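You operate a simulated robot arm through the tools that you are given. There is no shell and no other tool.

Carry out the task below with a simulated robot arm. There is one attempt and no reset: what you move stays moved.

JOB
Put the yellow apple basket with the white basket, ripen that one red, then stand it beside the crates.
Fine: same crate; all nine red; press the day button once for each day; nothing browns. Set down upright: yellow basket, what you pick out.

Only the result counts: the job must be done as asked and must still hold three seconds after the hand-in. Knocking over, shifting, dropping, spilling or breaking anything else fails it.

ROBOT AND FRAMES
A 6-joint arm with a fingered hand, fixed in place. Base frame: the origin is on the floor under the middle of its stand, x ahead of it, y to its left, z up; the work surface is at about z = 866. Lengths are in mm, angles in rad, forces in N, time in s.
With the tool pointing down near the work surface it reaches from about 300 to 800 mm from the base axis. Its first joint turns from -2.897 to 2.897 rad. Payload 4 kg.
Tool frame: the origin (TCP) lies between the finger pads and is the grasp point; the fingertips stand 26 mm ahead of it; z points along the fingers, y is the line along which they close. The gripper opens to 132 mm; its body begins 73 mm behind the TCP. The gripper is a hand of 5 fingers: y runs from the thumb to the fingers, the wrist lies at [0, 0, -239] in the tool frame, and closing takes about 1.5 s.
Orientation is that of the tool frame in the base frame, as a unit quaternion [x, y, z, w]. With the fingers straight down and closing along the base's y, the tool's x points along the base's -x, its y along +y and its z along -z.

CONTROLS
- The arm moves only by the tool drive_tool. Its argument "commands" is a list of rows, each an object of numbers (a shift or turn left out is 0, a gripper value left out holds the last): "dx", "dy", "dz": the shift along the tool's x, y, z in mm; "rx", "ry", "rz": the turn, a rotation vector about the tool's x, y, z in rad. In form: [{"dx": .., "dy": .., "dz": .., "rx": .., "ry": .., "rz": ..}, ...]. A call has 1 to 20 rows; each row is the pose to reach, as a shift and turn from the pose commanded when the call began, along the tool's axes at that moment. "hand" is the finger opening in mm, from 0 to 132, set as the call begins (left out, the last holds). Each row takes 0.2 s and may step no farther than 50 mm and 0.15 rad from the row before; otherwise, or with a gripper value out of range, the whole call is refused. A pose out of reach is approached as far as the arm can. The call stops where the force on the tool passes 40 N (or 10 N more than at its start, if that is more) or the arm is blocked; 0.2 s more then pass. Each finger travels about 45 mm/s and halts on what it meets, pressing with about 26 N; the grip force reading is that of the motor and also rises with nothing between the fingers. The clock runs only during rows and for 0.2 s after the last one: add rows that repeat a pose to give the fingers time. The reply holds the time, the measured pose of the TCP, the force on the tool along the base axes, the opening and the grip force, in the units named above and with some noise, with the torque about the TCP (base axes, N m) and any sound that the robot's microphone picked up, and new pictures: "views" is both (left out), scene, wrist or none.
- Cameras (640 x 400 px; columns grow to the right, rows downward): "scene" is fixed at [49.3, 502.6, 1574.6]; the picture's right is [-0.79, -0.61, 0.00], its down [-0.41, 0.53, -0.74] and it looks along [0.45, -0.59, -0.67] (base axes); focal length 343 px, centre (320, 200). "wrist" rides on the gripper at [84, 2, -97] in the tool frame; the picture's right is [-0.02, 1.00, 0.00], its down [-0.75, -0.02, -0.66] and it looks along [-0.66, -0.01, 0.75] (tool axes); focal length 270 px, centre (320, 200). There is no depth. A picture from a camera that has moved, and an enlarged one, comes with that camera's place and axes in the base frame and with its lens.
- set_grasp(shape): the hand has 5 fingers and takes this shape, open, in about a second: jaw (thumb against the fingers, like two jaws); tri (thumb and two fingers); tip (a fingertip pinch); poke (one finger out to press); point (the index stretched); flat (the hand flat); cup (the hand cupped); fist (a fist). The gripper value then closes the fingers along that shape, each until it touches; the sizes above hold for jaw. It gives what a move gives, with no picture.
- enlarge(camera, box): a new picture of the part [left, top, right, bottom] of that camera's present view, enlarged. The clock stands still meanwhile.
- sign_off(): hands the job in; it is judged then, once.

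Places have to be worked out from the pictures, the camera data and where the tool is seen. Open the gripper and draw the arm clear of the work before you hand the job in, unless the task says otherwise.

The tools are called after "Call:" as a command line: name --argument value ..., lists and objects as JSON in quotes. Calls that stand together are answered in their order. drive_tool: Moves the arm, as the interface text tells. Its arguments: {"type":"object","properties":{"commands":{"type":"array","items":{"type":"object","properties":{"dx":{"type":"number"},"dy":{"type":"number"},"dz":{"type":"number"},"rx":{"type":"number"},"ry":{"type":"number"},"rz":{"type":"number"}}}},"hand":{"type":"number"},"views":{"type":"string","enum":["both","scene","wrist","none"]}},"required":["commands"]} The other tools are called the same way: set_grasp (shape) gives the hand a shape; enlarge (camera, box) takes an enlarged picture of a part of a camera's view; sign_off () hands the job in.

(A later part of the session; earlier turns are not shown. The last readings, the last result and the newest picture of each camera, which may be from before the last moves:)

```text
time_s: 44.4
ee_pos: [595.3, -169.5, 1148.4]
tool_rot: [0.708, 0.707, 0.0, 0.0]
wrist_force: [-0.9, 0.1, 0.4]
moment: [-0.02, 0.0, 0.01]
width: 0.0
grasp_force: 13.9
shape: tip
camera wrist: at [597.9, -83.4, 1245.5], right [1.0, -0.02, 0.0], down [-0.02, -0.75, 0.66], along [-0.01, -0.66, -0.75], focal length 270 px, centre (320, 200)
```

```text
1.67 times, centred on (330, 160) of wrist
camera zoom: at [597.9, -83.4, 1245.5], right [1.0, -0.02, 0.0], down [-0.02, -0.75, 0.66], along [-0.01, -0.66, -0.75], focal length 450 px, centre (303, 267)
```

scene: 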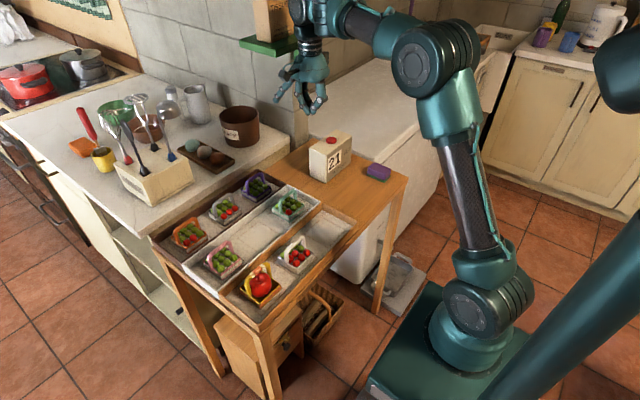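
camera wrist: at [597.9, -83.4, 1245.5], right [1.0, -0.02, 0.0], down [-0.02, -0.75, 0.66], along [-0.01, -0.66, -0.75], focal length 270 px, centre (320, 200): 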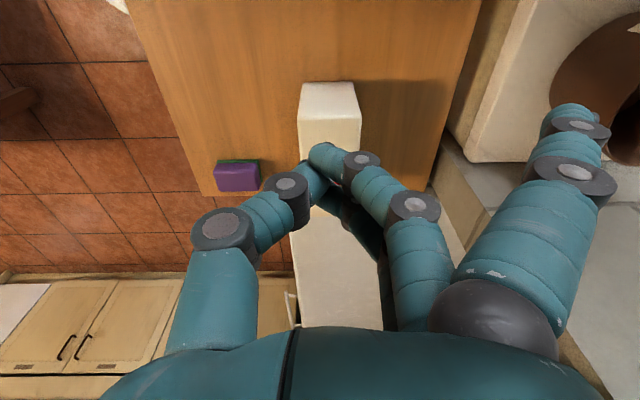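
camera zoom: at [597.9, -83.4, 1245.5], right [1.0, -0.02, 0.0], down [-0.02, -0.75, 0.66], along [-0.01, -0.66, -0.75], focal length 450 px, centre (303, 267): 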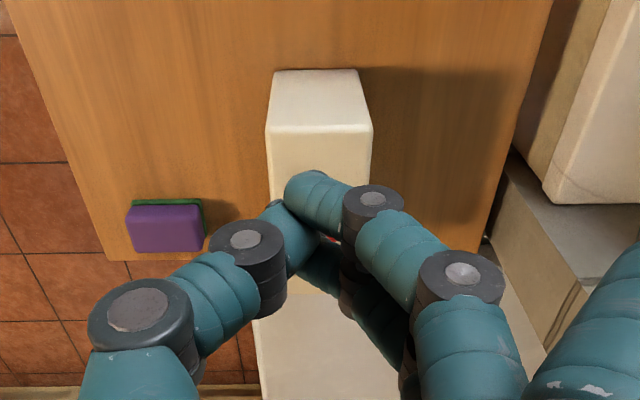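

The closed pinch makes a clean presser pointing straight down the tool axis (tip about 26 mm ahead). I'll move over the calendar, near (607, −270), at the same height to measure the button.

Call:
drive_tool --commands '[{"dx": -35, "dy": 4}, {"dx": -70, "dy": 8}, {"dx": -100, "dy": 11}, {"dx": -100, "dy": 11}]'

Call:
enlarge --camera "wrist" --box '[240, 0, 400, 200]'

Call:
enlarge --camera "scene" --box '[270, 40, 390, 200]'

```text
time_s: 45.4
ee_pos: [605.8, -269.5, 1148.4]
tool_rot: [0.707, 0.707, 0.001, 0.0]
wrist_force: [0.0, -0.5, -0.1]
moment: [0.01, -0.03, 0.01]
width: 0.1
grasp_force: 26.7
shape: tip
camera wrist: at [608.6, -184.3, 1245.0], right [1.0, -0.02, 0.0], down [-0.02, -0.75, 0.66], along [-0.01, -0.66, -0.75], focal length 270 px, centre (320, 200)
```

scene: 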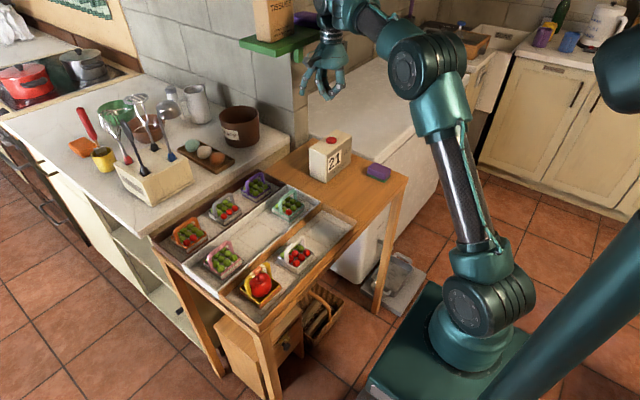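
wrist: 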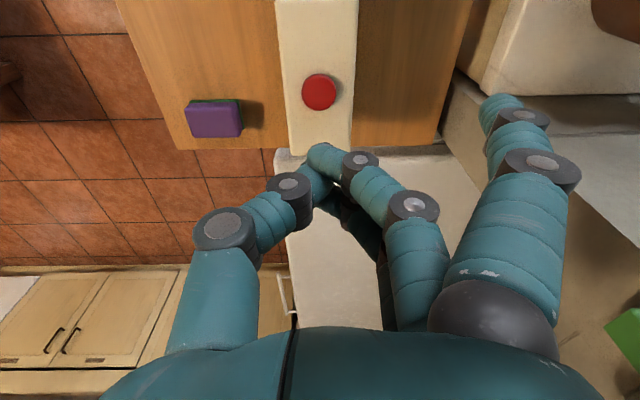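

```text
2.00 times, centred on (320, 100) of wrist
camera zoom: at [608.6, -184.3, 1245.0], right [1.0, -0.02, 0.0], down [-0.02, -0.75, 0.66], along [-0.01, -0.66, -0.75], focal length 541 px, centre (320, 400)
```

zoom: 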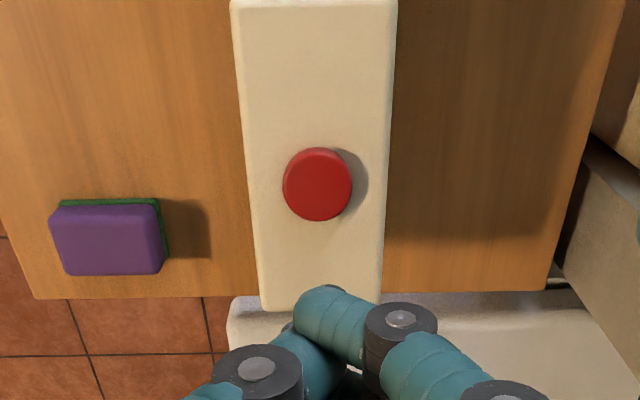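

```text
2.50 times, centred on (330, 120) of scene
camera zoom: at [49.3, 502.6, 1574.6], right [-0.79, -0.61, 0.0], down [-0.41, 0.53, -0.74], along [0.45, -0.59, -0.67], focal length 858 px, centre (295, 400)
```

zoom: 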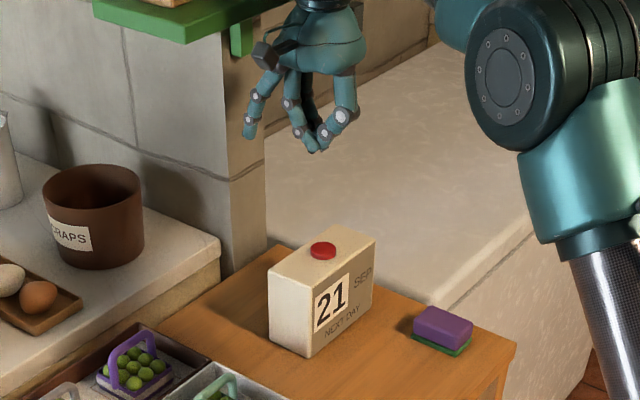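

The button is at about (607, −277), top near z≈983, so the tip should touch at TCP z≈1009. I'll centre over it and lower to z≈1035.

Call:
drive_tool --commands '[{"dx": -7, "dy": 1, "dz": 25}, {"dx": -7, "dy": 1, "dz": 50}, {"dx": -7, "dy": 1, "dz": 75}, {"dx": -7, "dy": 1, "dz": 100}, {"dx": -7, "dy": 1, "dz": 113}, {"dx": -7, "dy": 1, "dz": 113}]'

Call:
enlarge --camera "wrist" --box '[240, 80, 400, 200]'

Call:
enlarge --camera "scene" --box '[290, 70, 390, 190]'

```text
time_s: 46.8
ee_pos: [608.8, -277.2, 1035.5]
tool_rot: [0.707, 0.707, 0.0, 0.001]
wrist_force: [0.1, -0.2, -1.2]
moment: [0.0, 0.0, -0.02]
width: 0.0
grasp_force: 25.8
shape: tip
camera wrist: at [609.7, -191.3, 1132.8], right [1.0, -0.02, 0.0], down [-0.02, -0.75, 0.66], along [-0.01, -0.66, -0.75], focal length 270 px, centre (320, 200)
```

scene: 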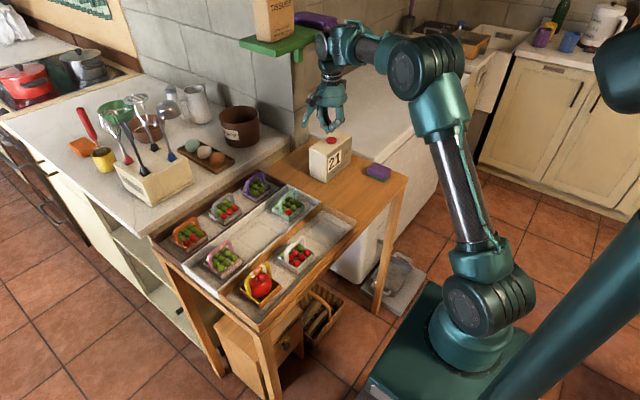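
wrist: 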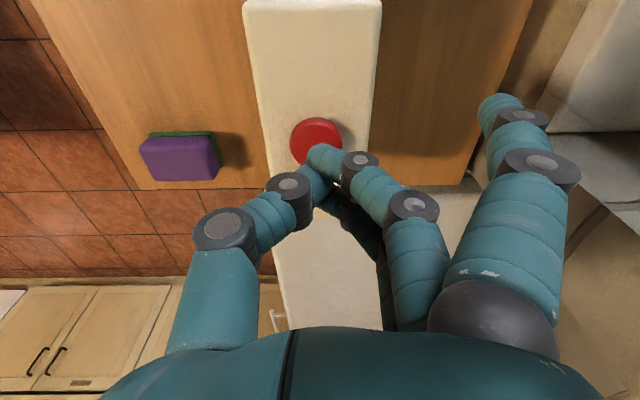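

```text
3.33 times, centred on (320, 140) of wrist
camera zoom: at [609.7, -191.3, 1132.8], right [1.0, -0.02, 0.0], down [-0.02, -0.75, 0.66], along [-0.01, -0.66, -0.75], focal length 901 px, centre (320, 400)
```

zoom: 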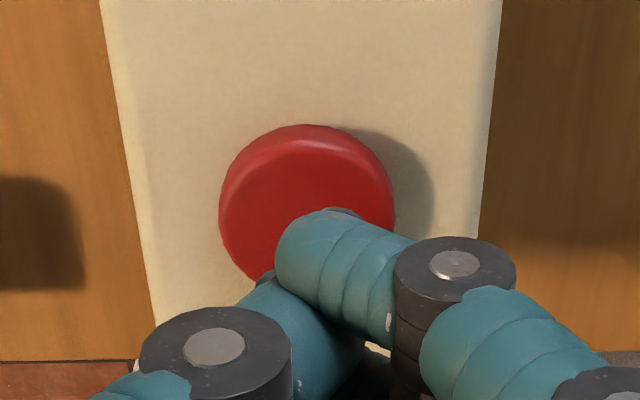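

```text
3.33 times, centred on (340, 130) of scene
camera zoom: at [49.3, 502.6, 1574.6], right [-0.79, -0.61, 0.0], down [-0.41, 0.53, -0.74], along [0.45, -0.59, -0.67], focal length 1144 px, centre (253, 433)
```

zoom: 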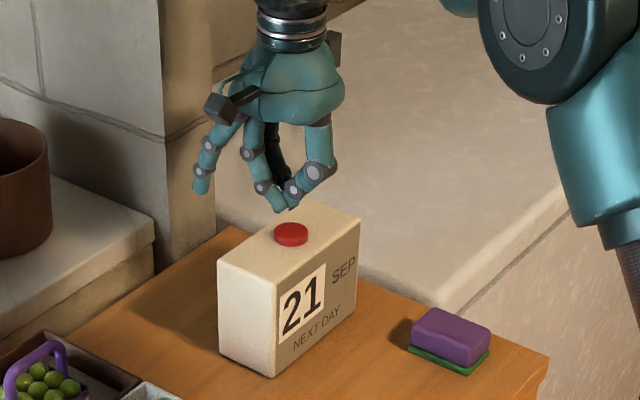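

The tip sits over the button, about 3 mm off its centre, and the button is about 33 mm wide. I'll nudge onto the centre and descend to just above contact.

Call:
drive_tool --commands '[{"dx": 3, "dy": -2, "dz": 6}, {"dx": 3, "dy": -2, "dz": 12}, {"dx": 3, "dy": -2, "dz": 18}, {"dx": 3, "dy": -2, "dz": 20}, {"dx": 3, "dy": -2, "dz": 20}]'

Call:
enlarge --camera "scene" --box '[290, 70, 390, 190]'

```text
time_s: 48.0
ee_pos: [605.7, -273.0, 1016.7]
tool_rot: [0.708, 0.707, -0.001, 0.0]
wrist_force: [-0.7, -0.1, 0.9]
moment: [-0.02, 0.02, 0.0]
width: 0.0
grasp_force: 25.8
shape: tip
camera wrist: at [608.2, -188.3, 1112.7], right [1.0, -0.02, 0.0], down [-0.02, -0.75, 0.66], along [-0.01, -0.66, -0.75], focal length 270 px, centre (320, 200)
```

scene: 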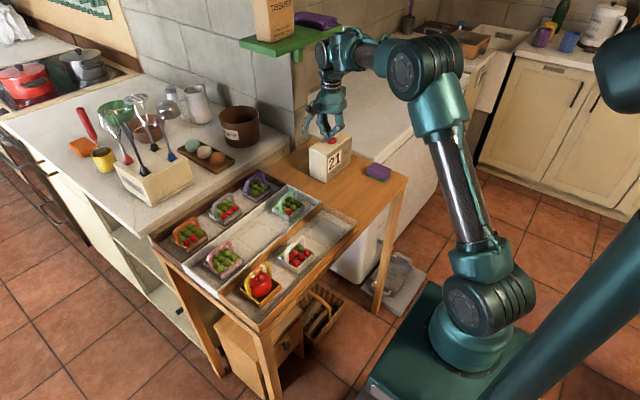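
wrist: 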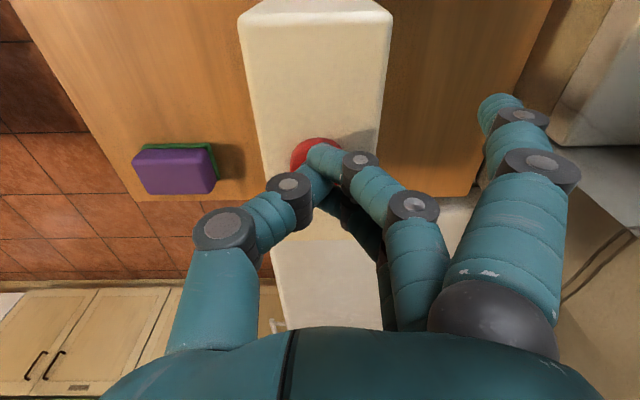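

```text
3.33 times, centred on (340, 130) of scene
camera zoom: at [49.3, 502.6, 1574.6], right [-0.79, -0.61, 0.0], down [-0.41, 0.53, -0.74], along [0.45, -0.59, -0.67], focal length 1144 px, centre (253, 433)
```

zoom: 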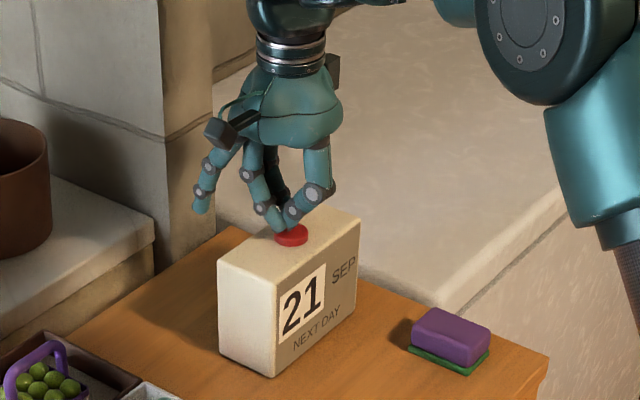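

The tip is right above the button with no contact yet. I'll go down in small steps reading the force and listening.

Call:
drive_tool --commands '[{"dz": 2}, {"dz": 4}, {"dz": 5}]' --views "none"

Call:
drive_tool --commands '[{"dz": 1}, {"dz": 2}, {"dz": 3}]' --views "scene"

Call:
enlarge --camera "scene" --box '[290, 70, 390, 190]'

```text
time_s: 48.8
ee_pos: [606.9, -274.1, 1010.9]
tool_rot: [0.707, 0.707, 0.0, 0.0]
wrist_force: [-0.3, -0.2, -0.2]
moment: [-0.01, 0.02, -0.03]
width: 0.0
grasp_force: 26.0
shape: tip
```

```text
time_s: 49.6
ee_pos: [606.1, -273.4, 1009.0]
tool_rot: [0.707, 0.707, 0.0, 0.0]
wrist_force: [0.4, -0.4, 1.8]
moment: [-0.05, 0.0, -0.01]
width: 0.1
grasp_force: 26.0
shape: tip
heard: click
```

scene: 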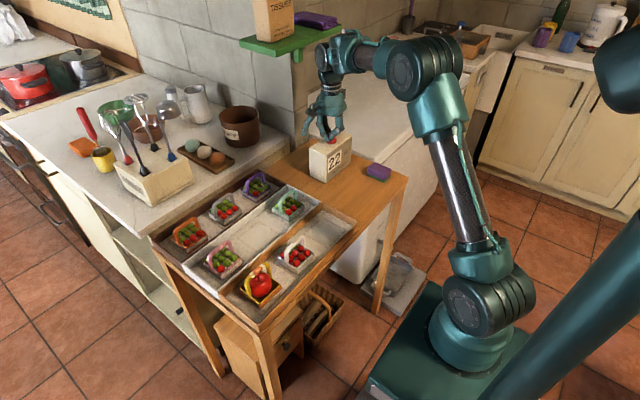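

```text
3.33 times, centred on (340, 130) of scene
camera zoom: at [49.3, 502.6, 1574.6], right [-0.79, -0.61, 0.0], down [-0.41, 0.53, -0.74], along [0.45, -0.59, -0.67], focal length 1144 px, centre (253, 433)
```

zoom: 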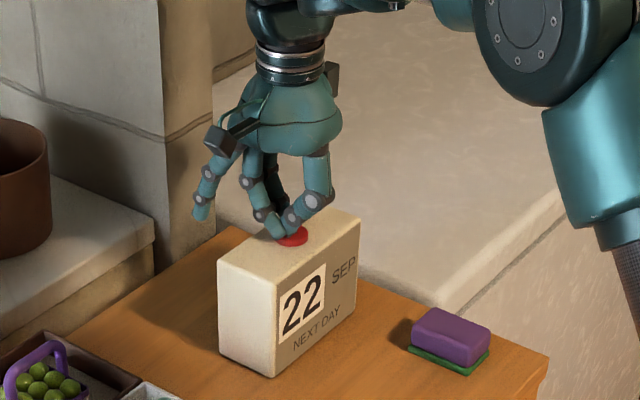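

A click, and the date shows 22: one day passed. I'll lift off the button and check the baskets' colours.

Call:
drive_tool --commands '[{"dz": -5}, {"dz": -12}, {"dz": -15}, {"dz": -15}]' --views "scene"

Call:
enlarge --camera "scene" --box '[250, 225, 330, 305]'

Call:
enlarge --camera "scene" --box '[160, 165, 330, 290]'

Call:
enlarge --camera "scene" --box '[300, 120, 360, 190]'

```text
time_s: 50.6
ee_pos: [605.5, -273.9, 1025.0]
tool_rot: [0.707, 0.707, 0.0, 0.0]
wrist_force: [0.1, 0.4, 0.1]
moment: [-0.02, 0.0, 0.02]
width: 0.0
grasp_force: 26.2
shape: tip
```

scene: 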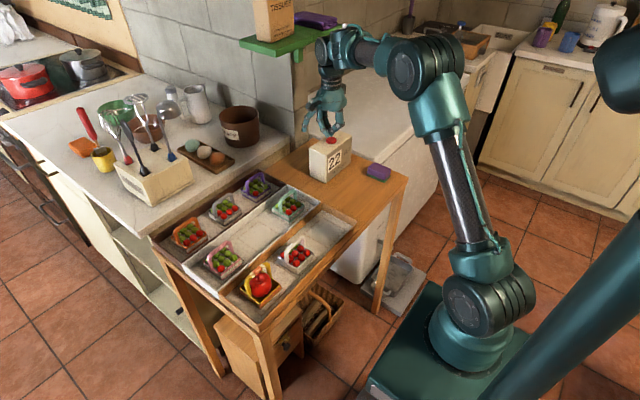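

```text
5.00 times, centred on (290, 265) of scene
camera zoom: at [49.3, 502.6, 1574.6], right [-0.79, -0.61, 0.0], down [-0.41, 0.53, -0.74], along [0.45, -0.59, -0.67], focal length 1716 px, centre (470, -125)
```

zoom: 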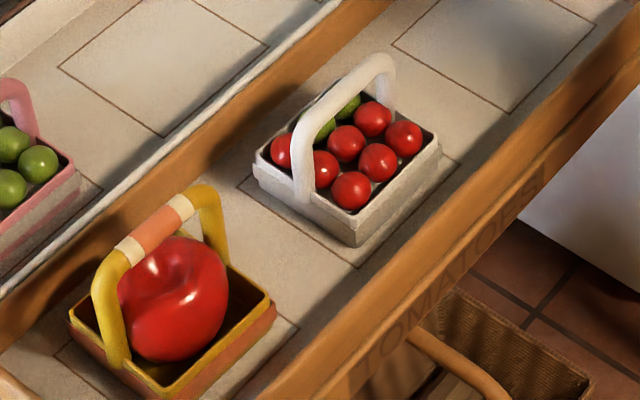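

```text
3.20 times, centred on (245, 228) of scene
camera zoom: at [49.3, 502.6, 1574.6], right [-0.79, -0.61, 0.0], down [-0.41, 0.53, -0.74], along [0.45, -0.59, -0.67], focal length 1098 px, centre (560, 112)
```

zoom: 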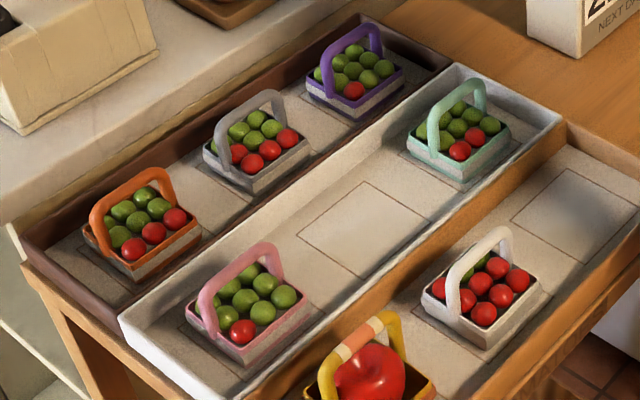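

```text
5.71 times, centred on (330, 155) of scene
camera zoom: at [49.3, 502.6, 1574.6], right [-0.79, -0.61, 0.0], down [-0.41, 0.53, -0.74], along [0.45, -0.59, -0.67], focal length 1961 px, centre (263, 457)
```

zoom: 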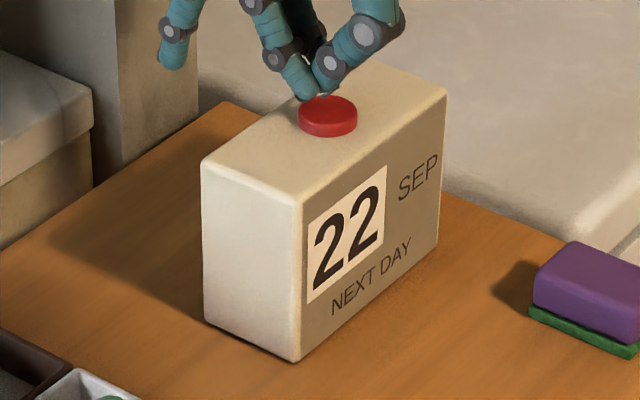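

With the apple beside it the white basket gained 2 reds (now 7 red, 2 green) while the others gained one each, so exactly one more day finishes it. I'll press once more to the same depth.

Call:
drive_tool --commands '[{"dz": 5}, {"dz": 9}, {"dz": 12}, {"dz": 14}, {"dz": 15}]' --views "scene"

Call:
enlarge --camera "scene" --box '[300, 120, 360, 190]'

```text
time_s: 51.8
ee_pos: [606.9, -274.2, 1008.6]
tool_rot: [0.707, 0.707, 0.0, 0.0]
wrist_force: [-1.2, -0.9, 3.4]
moment: [0.0, 0.0, 0.0]
width: 0.0
grasp_force: 26.1
shape: tip
heard: click
```

scene: 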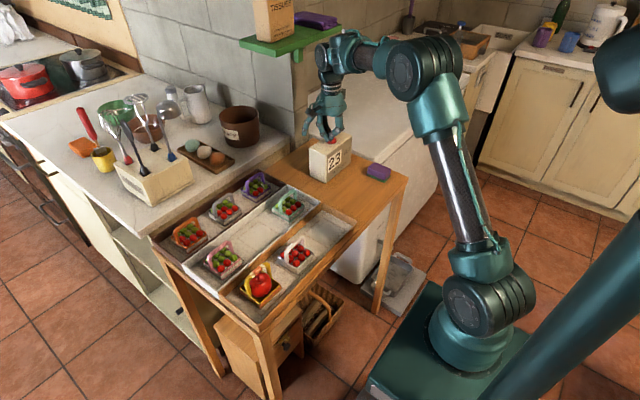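

```text
5.71 times, centred on (330, 155) of scene
camera zoom: at [49.3, 502.6, 1574.6], right [-0.79, -0.61, 0.0], down [-0.41, 0.53, -0.74], along [0.45, -0.59, -0.67], focal length 1961 px, centre (263, 457)
```

zoom: 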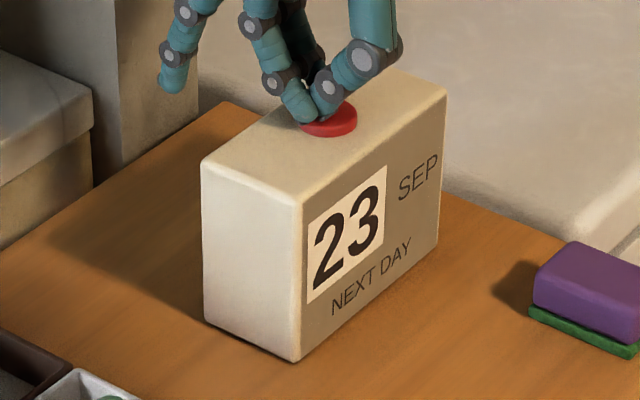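

The date reads 23 after one click. I'll rise well clear of the button and check the white basket.

Call:
drive_tool --commands '[{"dz": -5}, {"dz": -15}, {"dz": -40}, {"dz": -80}, {"dz": -120}, {"dz": -140}, {"dz": -140}]' --views "scene"

Call:
enlarge --camera "scene" --box '[270, 225, 330, 285]'

Call:
enlarge --camera "scene" --box '[160, 165, 330, 290]'

Call:
enlarge --camera "scene" --box '[300, 120, 360, 190]'

```text
time_s: 53.4
ee_pos: [606.0, -273.7, 1148.5]
tool_rot: [0.707, 0.708, 0.0, 0.0]
wrist_force: [0.2, -0.6, -0.3]
moment: [0.01, -0.01, 0.04]
width: 0.1
grasp_force: 25.9
shape: tip
```

scene: 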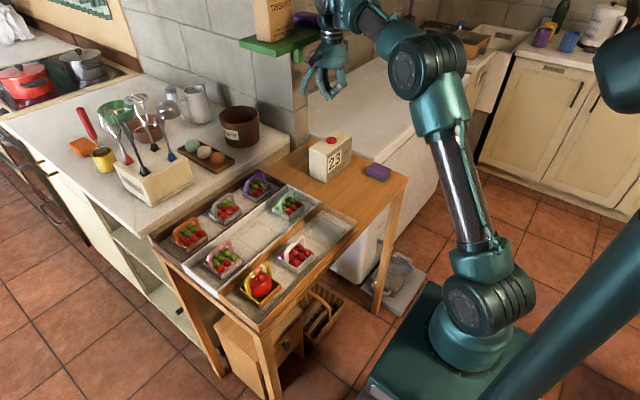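

```text
6.67 times, centred on (300, 255) of scene
camera zoom: at [49.3, 502.6, 1574.6], right [-0.79, -0.61, 0.0], down [-0.41, 0.53, -0.74], along [0.45, -0.59, -0.67], focal length 2288 px, centre (453, -167)
```

zoom: 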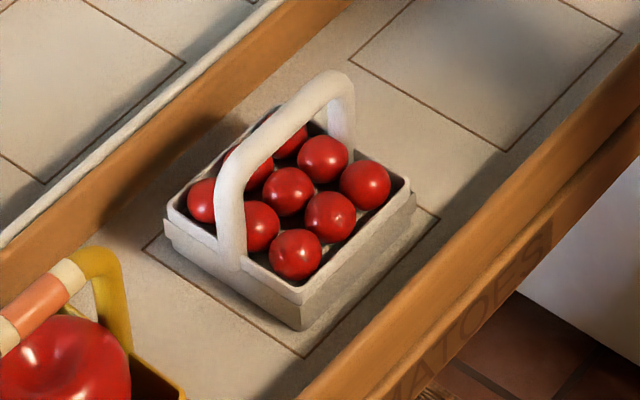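

```text
3.20 times, centred on (245, 228) of scene
camera zoom: at [49.3, 502.6, 1574.6], right [-0.79, -0.61, 0.0], down [-0.41, 0.53, -0.74], along [0.45, -0.59, -0.67], focal length 1098 px, centre (560, 112)
```

zoom: 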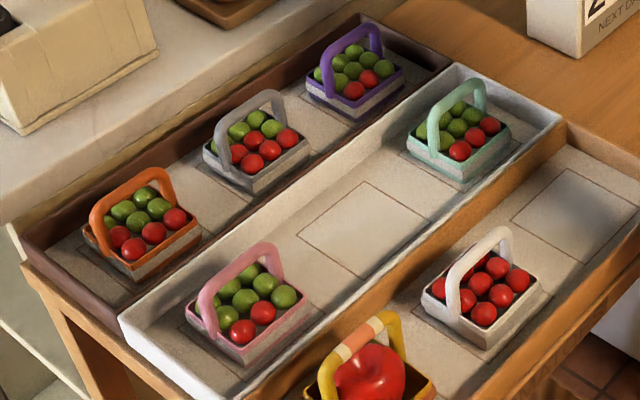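

```text
5.71 times, centred on (330, 155) of scene
camera zoom: at [49.3, 502.6, 1574.6], right [-0.79, -0.61, 0.0], down [-0.41, 0.53, -0.74], along [0.45, -0.59, -0.67], focal length 1961 px, centre (263, 457)
```

zoom: 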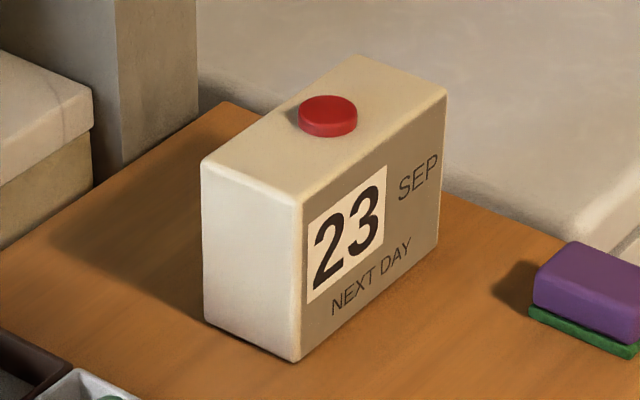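

All nine in the white basket are red and nothing has browned. Now I'll switch to the three-finger shape and travel over the white basket near (439, 103).

Call:
set_grasp --shape "tri"

Call:
drive_tool --commands '[{"dx": 38, "dy": -17}, {"dx": 76, "dy": -34}, {"dx": 114, "dy": -51}, {"dx": 152, "dy": -68}, {"dx": 190, "dy": -85}, {"dx": 228, "dy": -102}, {"dx": 266, "dy": -119}, {"dx": 304, "dy": -136}, {"dx": 342, "dy": -153}, {"dx": 376, "dy": -167}, {"dx": 376, "dy": -167, "dz": 30}, {"dx": 376, "dy": -167, "dz": 60}, {"dx": 376, "dy": -167, "dz": 90}, {"dx": 376, "dy": -167, "dz": 110}, {"dx": 376, "dy": -167, "dz": 110}]' --hand 70

Call:
enlarge --camera "wrist" --box '[200, 20, 480, 240]'

```text
time_s: 54.3
ee_pos: [606.0, -273.9, 1148.5]
tool_rot: [0.708, 0.707, 0.0, 0.0]
wrist_force: [0.4, 0.6, -0.1]
moment: [0.03, 0.0, 0.01]
width: 131.9
grasp_force: 0.1
shape: tri
```

```text
time_s: 57.5
ee_pos: [438.2, 101.4, 1038.5]
tool_rot: [0.707, 0.707, 0.0, 0.0]
wrist_force: [0.2, -0.1, 0.1]
moment: [-0.05, -0.02, 0.03]
width: 70.7
grasp_force: 0.1
shape: tri
camera wrist: at [441.3, 187.8, 1135.1], right [1.0, -0.02, 0.0], down [-0.02, -0.75, 0.66], along [-0.01, -0.66, -0.75], focal length 270 px, centre (320, 200)
```

scene: 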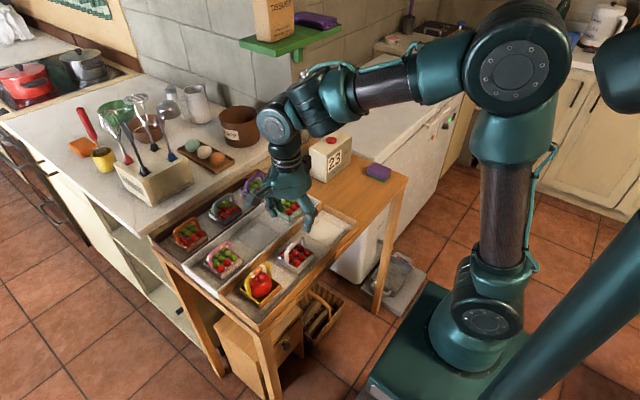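
wrist: 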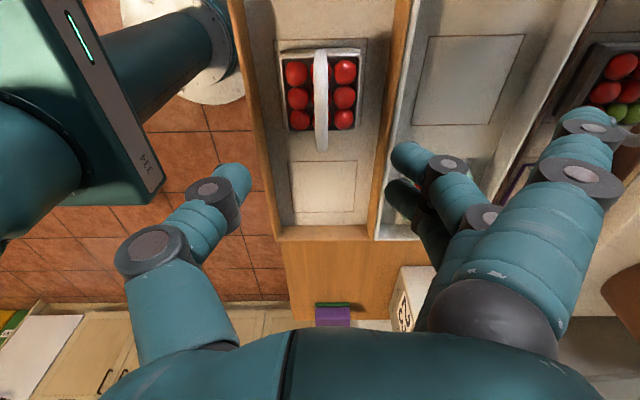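

```text
1.82 times, centred on (340, 130) of wrist
camera zoom: at [441.3, 187.8, 1135.1], right [1.0, -0.02, 0.0], down [-0.02, -0.75, 0.66], along [-0.01, -0.66, -0.75], focal length 491 px, centre (284, 327)
```

zoom: 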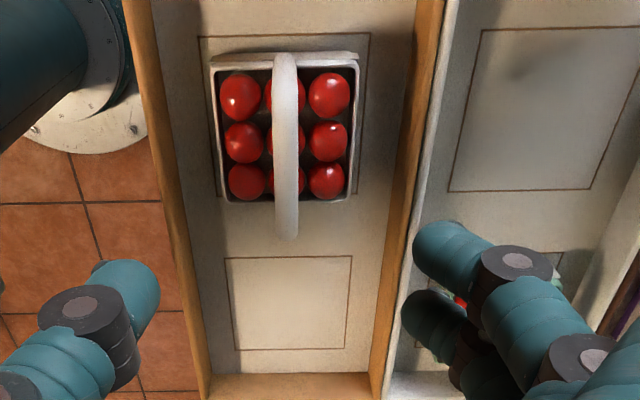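

All nine are confirmed red from above, and the handle is on the closing plane. I'll shift +7 mm along tool x as before, so the pinch centres on the handle, and lower to z≈960 with a 50 mm opening.

Call:
drive_tool --commands '[{"dx": 7, "dz": 15}, {"dx": 7, "dz": 30}, {"dx": 7, "dz": 45}, {"dx": 7, "dz": 60}, {"dx": 7, "dz": 72}, {"dx": 7, "dz": 78}, {"dx": 7, "dz": 78}]' --hand 50

Call:
enlarge --camera "wrist" --box '[200, 40, 480, 260]'

Call:
enlarge --camera "scene" --box '[240, 190, 360, 300]'

```text
time_s: 59.1
ee_pos: [439.4, 110.0, 960.3]
tool_rot: [0.707, 0.707, 0.001, 0.0]
wrist_force: [0.2, -0.3, 0.3]
moment: [-0.01, 0.01, 0.03]
width: 50.9
grasp_force: 0.0
shape: tri
camera wrist: at [441.4, 194.5, 1057.2], right [1.0, -0.02, 0.0], down [-0.02, -0.75, 0.66], along [-0.01, -0.66, -0.75], focal length 270 px, centre (320, 200)
```

scene: 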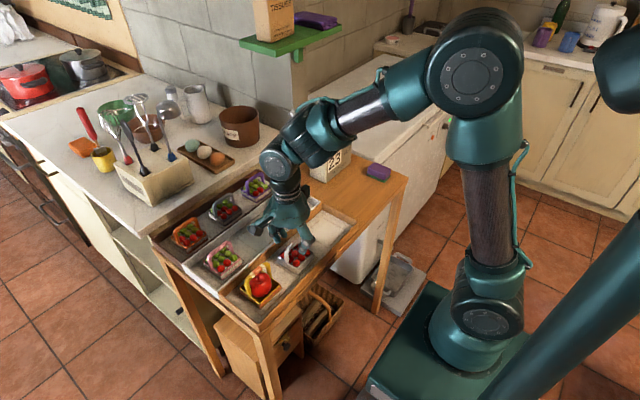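
wrist: 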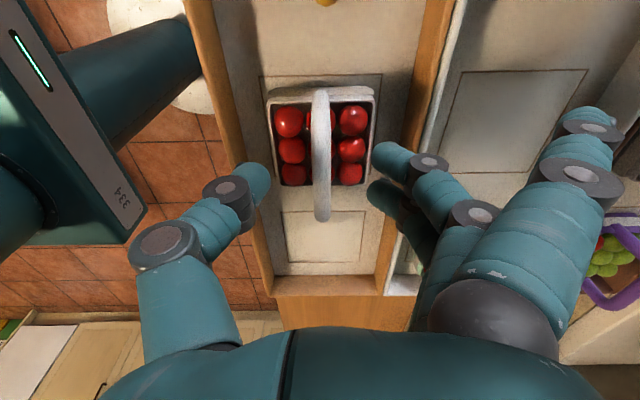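

```text
1.82 times, centred on (340, 150) of wrist
camera zoom: at [441.4, 194.5, 1057.2], right [1.0, -0.02, 0.0], down [-0.02, -0.75, 0.66], along [-0.01, -0.66, -0.75], focal length 491 px, centre (284, 291)
```

zoom: 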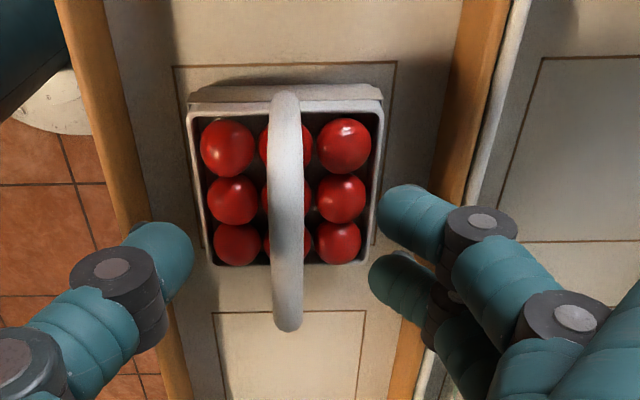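

```text
3.64 times, centred on (300, 245) of scene
camera zoom: at [49.3, 502.6, 1574.6], right [-0.79, -0.61, 0.0], down [-0.41, 0.53, -0.74], along [0.45, -0.59, -0.67], focal length 1248 px, centre (393, 36)
```

zoom: 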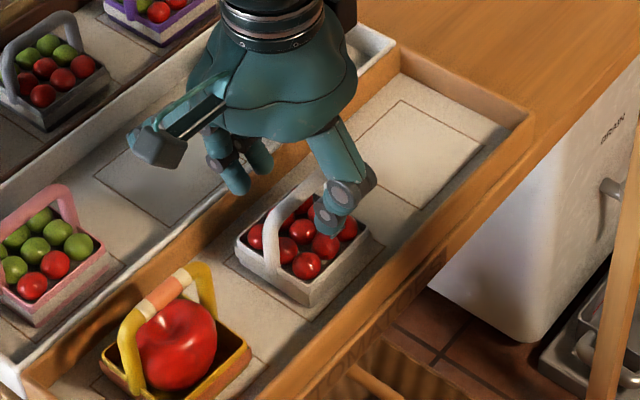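

The white handle looks lower than the yellow one, top near z≈938 against about 952, with the tomatoes well below it. I'll lower another 14 mm so the fingertips pass just under this bar, and check again.

Call:
drive_tool --commands '[{"dz": 4}, {"dz": 8}, {"dz": 12}, {"dz": 14}, {"dz": 14}]' --hand 40

Call:
enlarge --camera "wrist" --box '[200, 40, 480, 260]'

Call:
enlarge --camera "scene" --box '[250, 220, 330, 290]'

```text
time_s: 60.3
ee_pos: [439.8, 108.9, 947.5]
tool_rot: [0.707, 0.707, -0.001, 0.0]
wrist_force: [0.5, 0.5, 0.2]
moment: [-0.02, -0.01, -0.01]
width: 40.7
grasp_force: 0.1
shape: tri
camera wrist: at [441.7, 195.1, 1043.0], right [1.0, -0.02, 0.0], down [-0.02, -0.75, 0.66], along [-0.01, -0.66, -0.75], focal length 270 px, centre (320, 200)
```

scene: 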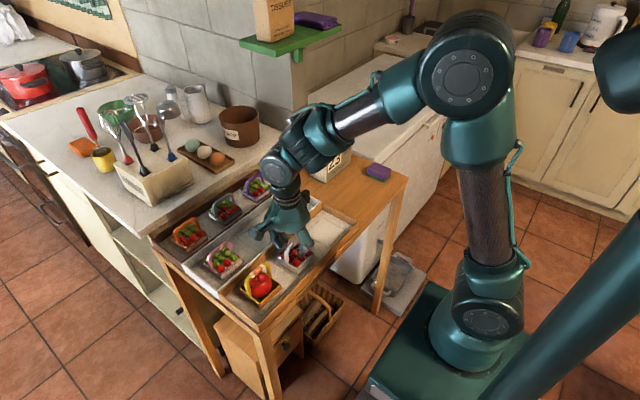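
wrist: 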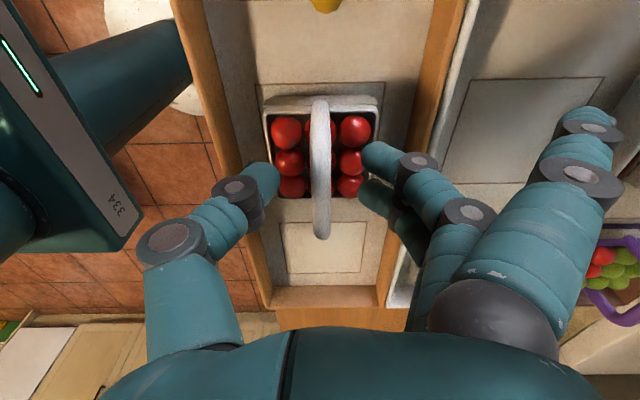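

```text
1.82 times, centred on (340, 150) of wrist
camera zoom: at [441.7, 195.1, 1043.0], right [1.0, -0.02, 0.0], down [-0.02, -0.75, 0.66], along [-0.01, -0.66, -0.75], focal length 491 px, centre (284, 291)
```

zoom: 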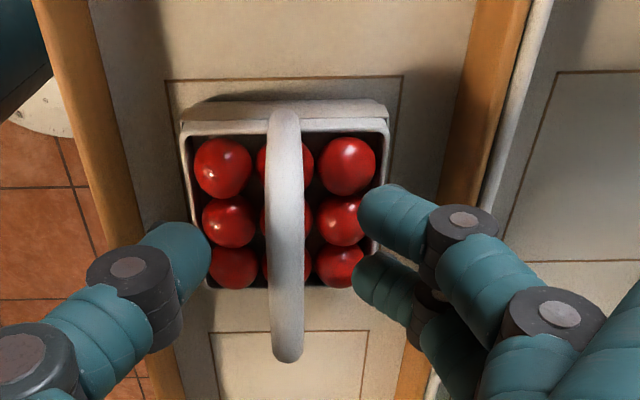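

```text
5.71 times, centred on (290, 255) of scene
camera zoom: at [49.3, 502.6, 1574.6], right [-0.79, -0.61, 0.0], down [-0.41, 0.53, -0.74], along [0.45, -0.59, -0.67], focal length 1961 px, centre (491, -114)
```

zoom: 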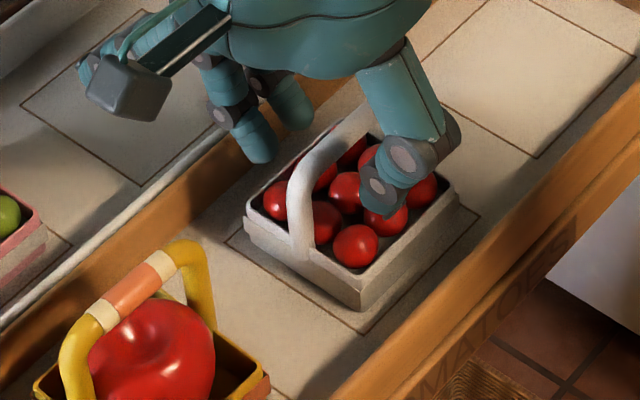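

The bar now sits about like the yellow one did relative to the fingers, a few mm lower. I'll go down 2 mm more and close to 14 mm for a check before squeezing.

Call:
drive_tool --commands '[{"dz": 2}, {"dz": 2}, {"dz": 2}, {"dz": 2}]' --hand 14

Call:
enlarge --camera "wrist" --box '[200, 40, 480, 260]'

Call:
enlarge --camera "scene" --box '[250, 220, 330, 290]'

```text
time_s: 61.3
ee_pos: [439.3, 108.7, 944.2]
tool_rot: [0.708, 0.706, 0.0, 0.0]
wrist_force: [-0.5, 0.4, 0.0]
moment: [-0.01, 0.0, 0.02]
width: 14.4
grasp_force: 0.0
shape: tri
camera wrist: at [441.7, 194.9, 1041.1], right [1.0, -0.02, 0.0], down [-0.02, -0.75, 0.66], along [-0.01, -0.66, -0.75], focal length 270 px, centre (320, 200)
```

scene: 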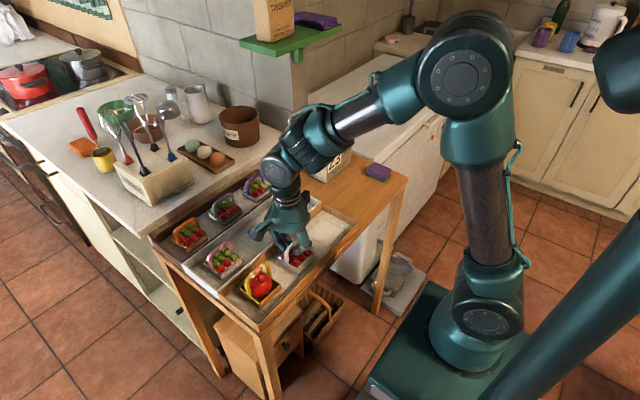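
wrist: 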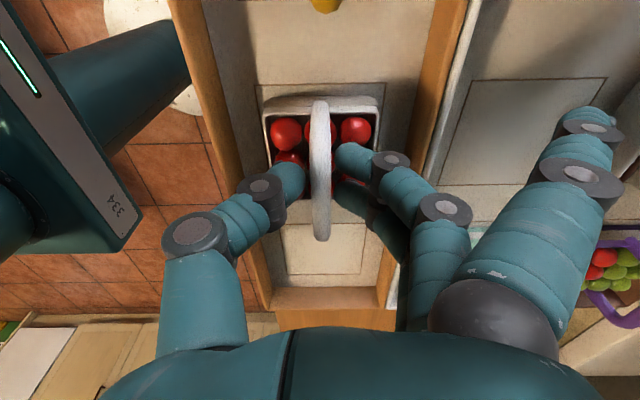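

```text
1.82 times, centred on (340, 150) of wrist
camera zoom: at [441.7, 194.9, 1041.1], right [1.0, -0.02, 0.0], down [-0.02, -0.75, 0.66], along [-0.01, -0.66, -0.75], focal length 491 px, centre (284, 291)
```

zoom: 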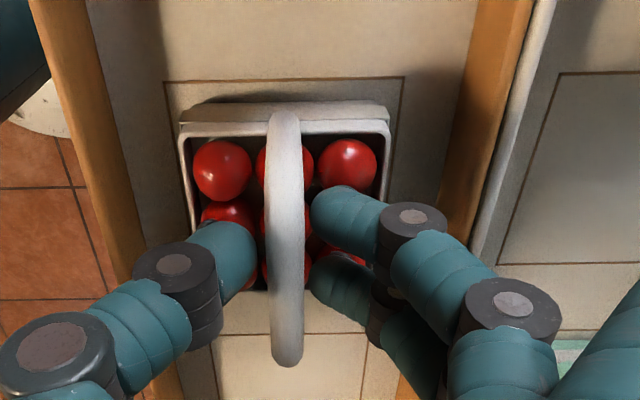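

```text
5.71 times, centred on (290, 255) of scene
camera zoom: at [49.3, 502.6, 1574.6], right [-0.79, -0.61, 0.0], down [-0.41, 0.53, -0.74], along [0.45, -0.59, -0.67], focal length 1961 px, centre (491, -114)
```

zoom: 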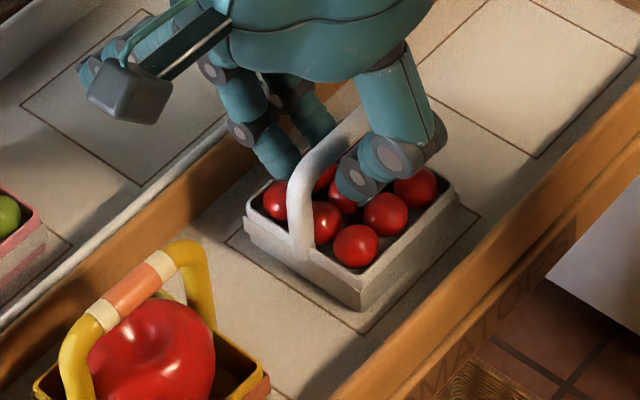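

Clear on both sides of the bar and nothing has moved. I'll shift 3 mm along the bar toward the basket's centre, then tighten to 5 mm.

Call:
drive_tool --commands '[{"dx": -1.5}, {"dx": -3}, {"dx": -3}]' --hand 14 --views "none"

Call:
drive_tool --commands '[{"dz": 0}, {"dz": 0}, {"dz": 0}]' --hand 5 --views "wrist"

Call:
enlarge --camera "wrist" --box '[200, 40, 480, 260]'

```text
time_s: 62.1
ee_pos: [439.6, 106.8, 943.9]
tool_rot: [0.707, 0.708, 0.0, 0.0]
wrist_force: [0.5, 0.0, 0.2]
moment: [0.02, -0.01, 0.04]
width: 14.6
grasp_force: 0.0
shape: tri
```

```text
time_s: 62.9
ee_pos: [440.1, 106.7, 945.2]
tool_rot: [0.708, 0.707, 0.0, 0.0]
wrist_force: [0.0, 0.2, -0.4]
moment: [-0.01, -0.03, 0.0]
width: 0.2
grasp_force: 25.8
shape: tri
camera wrist: at [441.8, 191.8, 1041.0], right [1.0, -0.02, 0.0], down [-0.02, -0.75, 0.66], along [-0.01, -0.66, -0.75], focal length 270 px, centre (320, 200)
```

wrist: 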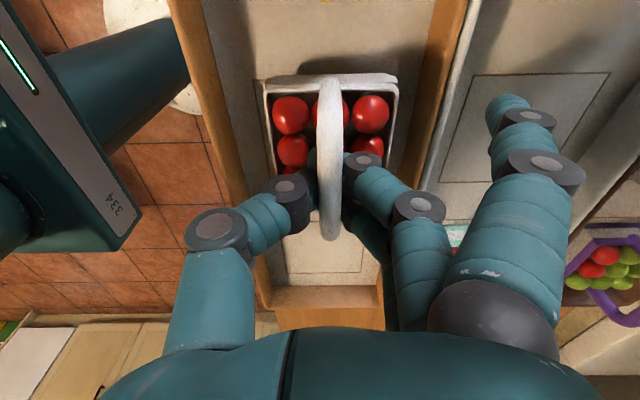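

```text
1.82 times, centred on (340, 150) of wrist
camera zoom: at [441.8, 191.8, 1041.0], right [1.0, -0.02, 0.0], down [-0.02, -0.75, 0.66], along [-0.01, -0.66, -0.75], focal length 491 px, centre (284, 291)
```

zoom: 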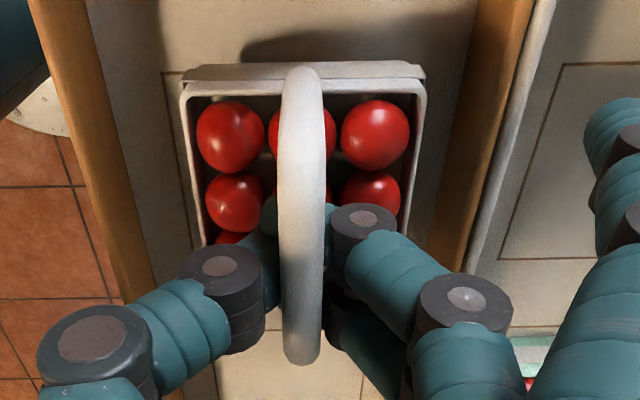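

The fingers have closed under the bar and the basket's far edge looks raised. I'll inspect from the scene camera before lifting.

Call:
enlarge --camera "scene" --box '[250, 220, 330, 290]'

Call:
enlarge --camera "wrist" --box '[240, 50, 420, 260]'

```text
5.71 times, centred on (290, 255) of scene
camera zoom: at [49.3, 502.6, 1574.6], right [-0.79, -0.61, 0.0], down [-0.41, 0.53, -0.74], along [0.45, -0.59, -0.67], focal length 1961 px, centre (491, -114)
```

zoom: 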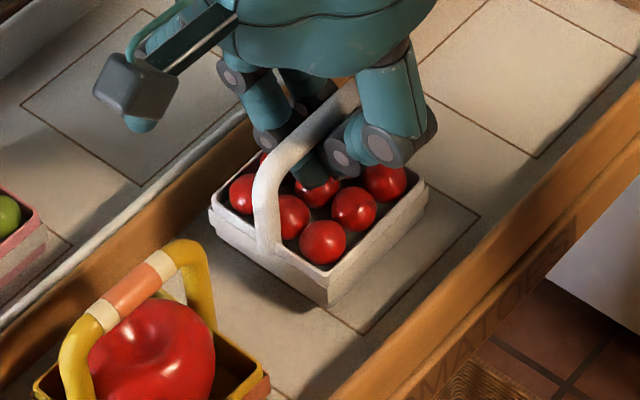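

```text
1.90 times, centred on (330, 155) of wrist
camera zoom: at [441.8, 191.8, 1041.0], right [1.0, -0.02, 0.0], down [-0.02, -0.75, 0.66], along [-0.01, -0.66, -0.75], focal length 515 px, centre (301, 286)
```

zoom: 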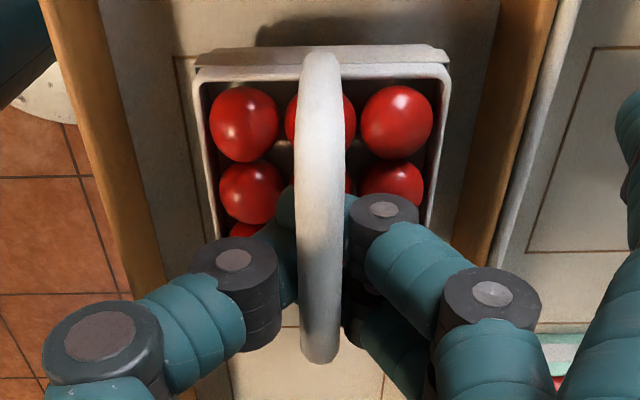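

The basket appears lifted onto the fingers and nearly level. I'll lift a further 20 mm slowly and check that it hangs upright.

Call:
drive_tool --commands '[{"dz": -3}, {"dz": -6}, {"dz": -10}, {"dz": -14}, {"dz": -18}, {"dz": -20}, {"dz": -20}]' --hand 0

Call:
enlarge --camera "scene" --box '[250, 210, 330, 290]'

Call:
enlarge --camera "wrist" --box '[200, 40, 480, 260]'

```text
time_s: 64.5
ee_pos: [440.1, 106.3, 964.0]
tool_rot: [0.707, 0.707, 0.0, 0.0]
wrist_force: [0.2, -0.1, -0.2]
moment: [-0.02, -0.02, 0.02]
width: 0.2
grasp_force: 25.7
shape: tri
camera wrist: at [441.8, 192.2, 1060.9], right [1.0, -0.02, 0.0], down [-0.02, -0.75, 0.66], along [-0.01, -0.66, -0.75], focal length 270 px, centre (320, 200)
```

scene: 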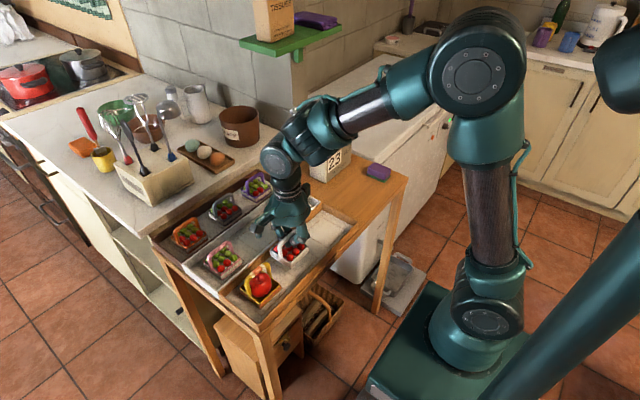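
wrist: 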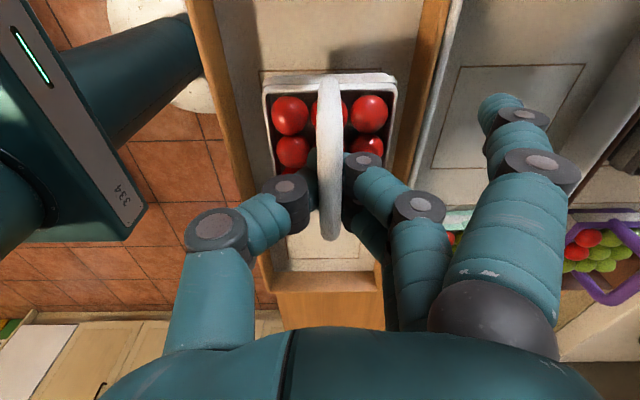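

```text
5.00 times, centred on (290, 250) of scene
camera zoom: at [49.3, 502.6, 1574.6], right [-0.79, -0.61, 0.0], down [-0.41, 0.53, -0.74], along [0.45, -0.59, -0.67], focal length 1716 px, centre (470, -50)
```

zoom: 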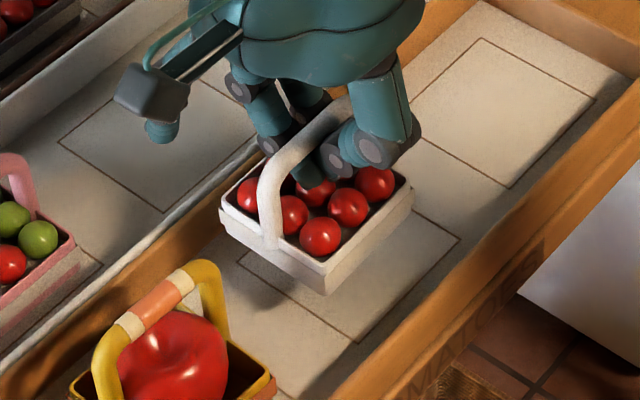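

```text
1.82 times, centred on (340, 150) of wrist
camera zoom: at [441.8, 192.2, 1060.9], right [1.0, -0.02, 0.0], down [-0.02, -0.75, 0.66], along [-0.01, -0.66, -0.75], focal length 491 px, centre (284, 291)
```

zoom: 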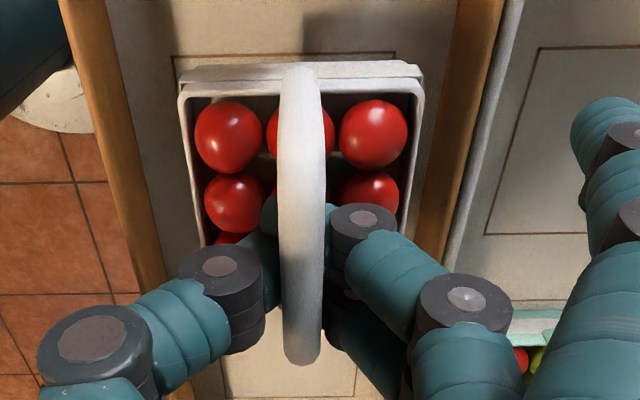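

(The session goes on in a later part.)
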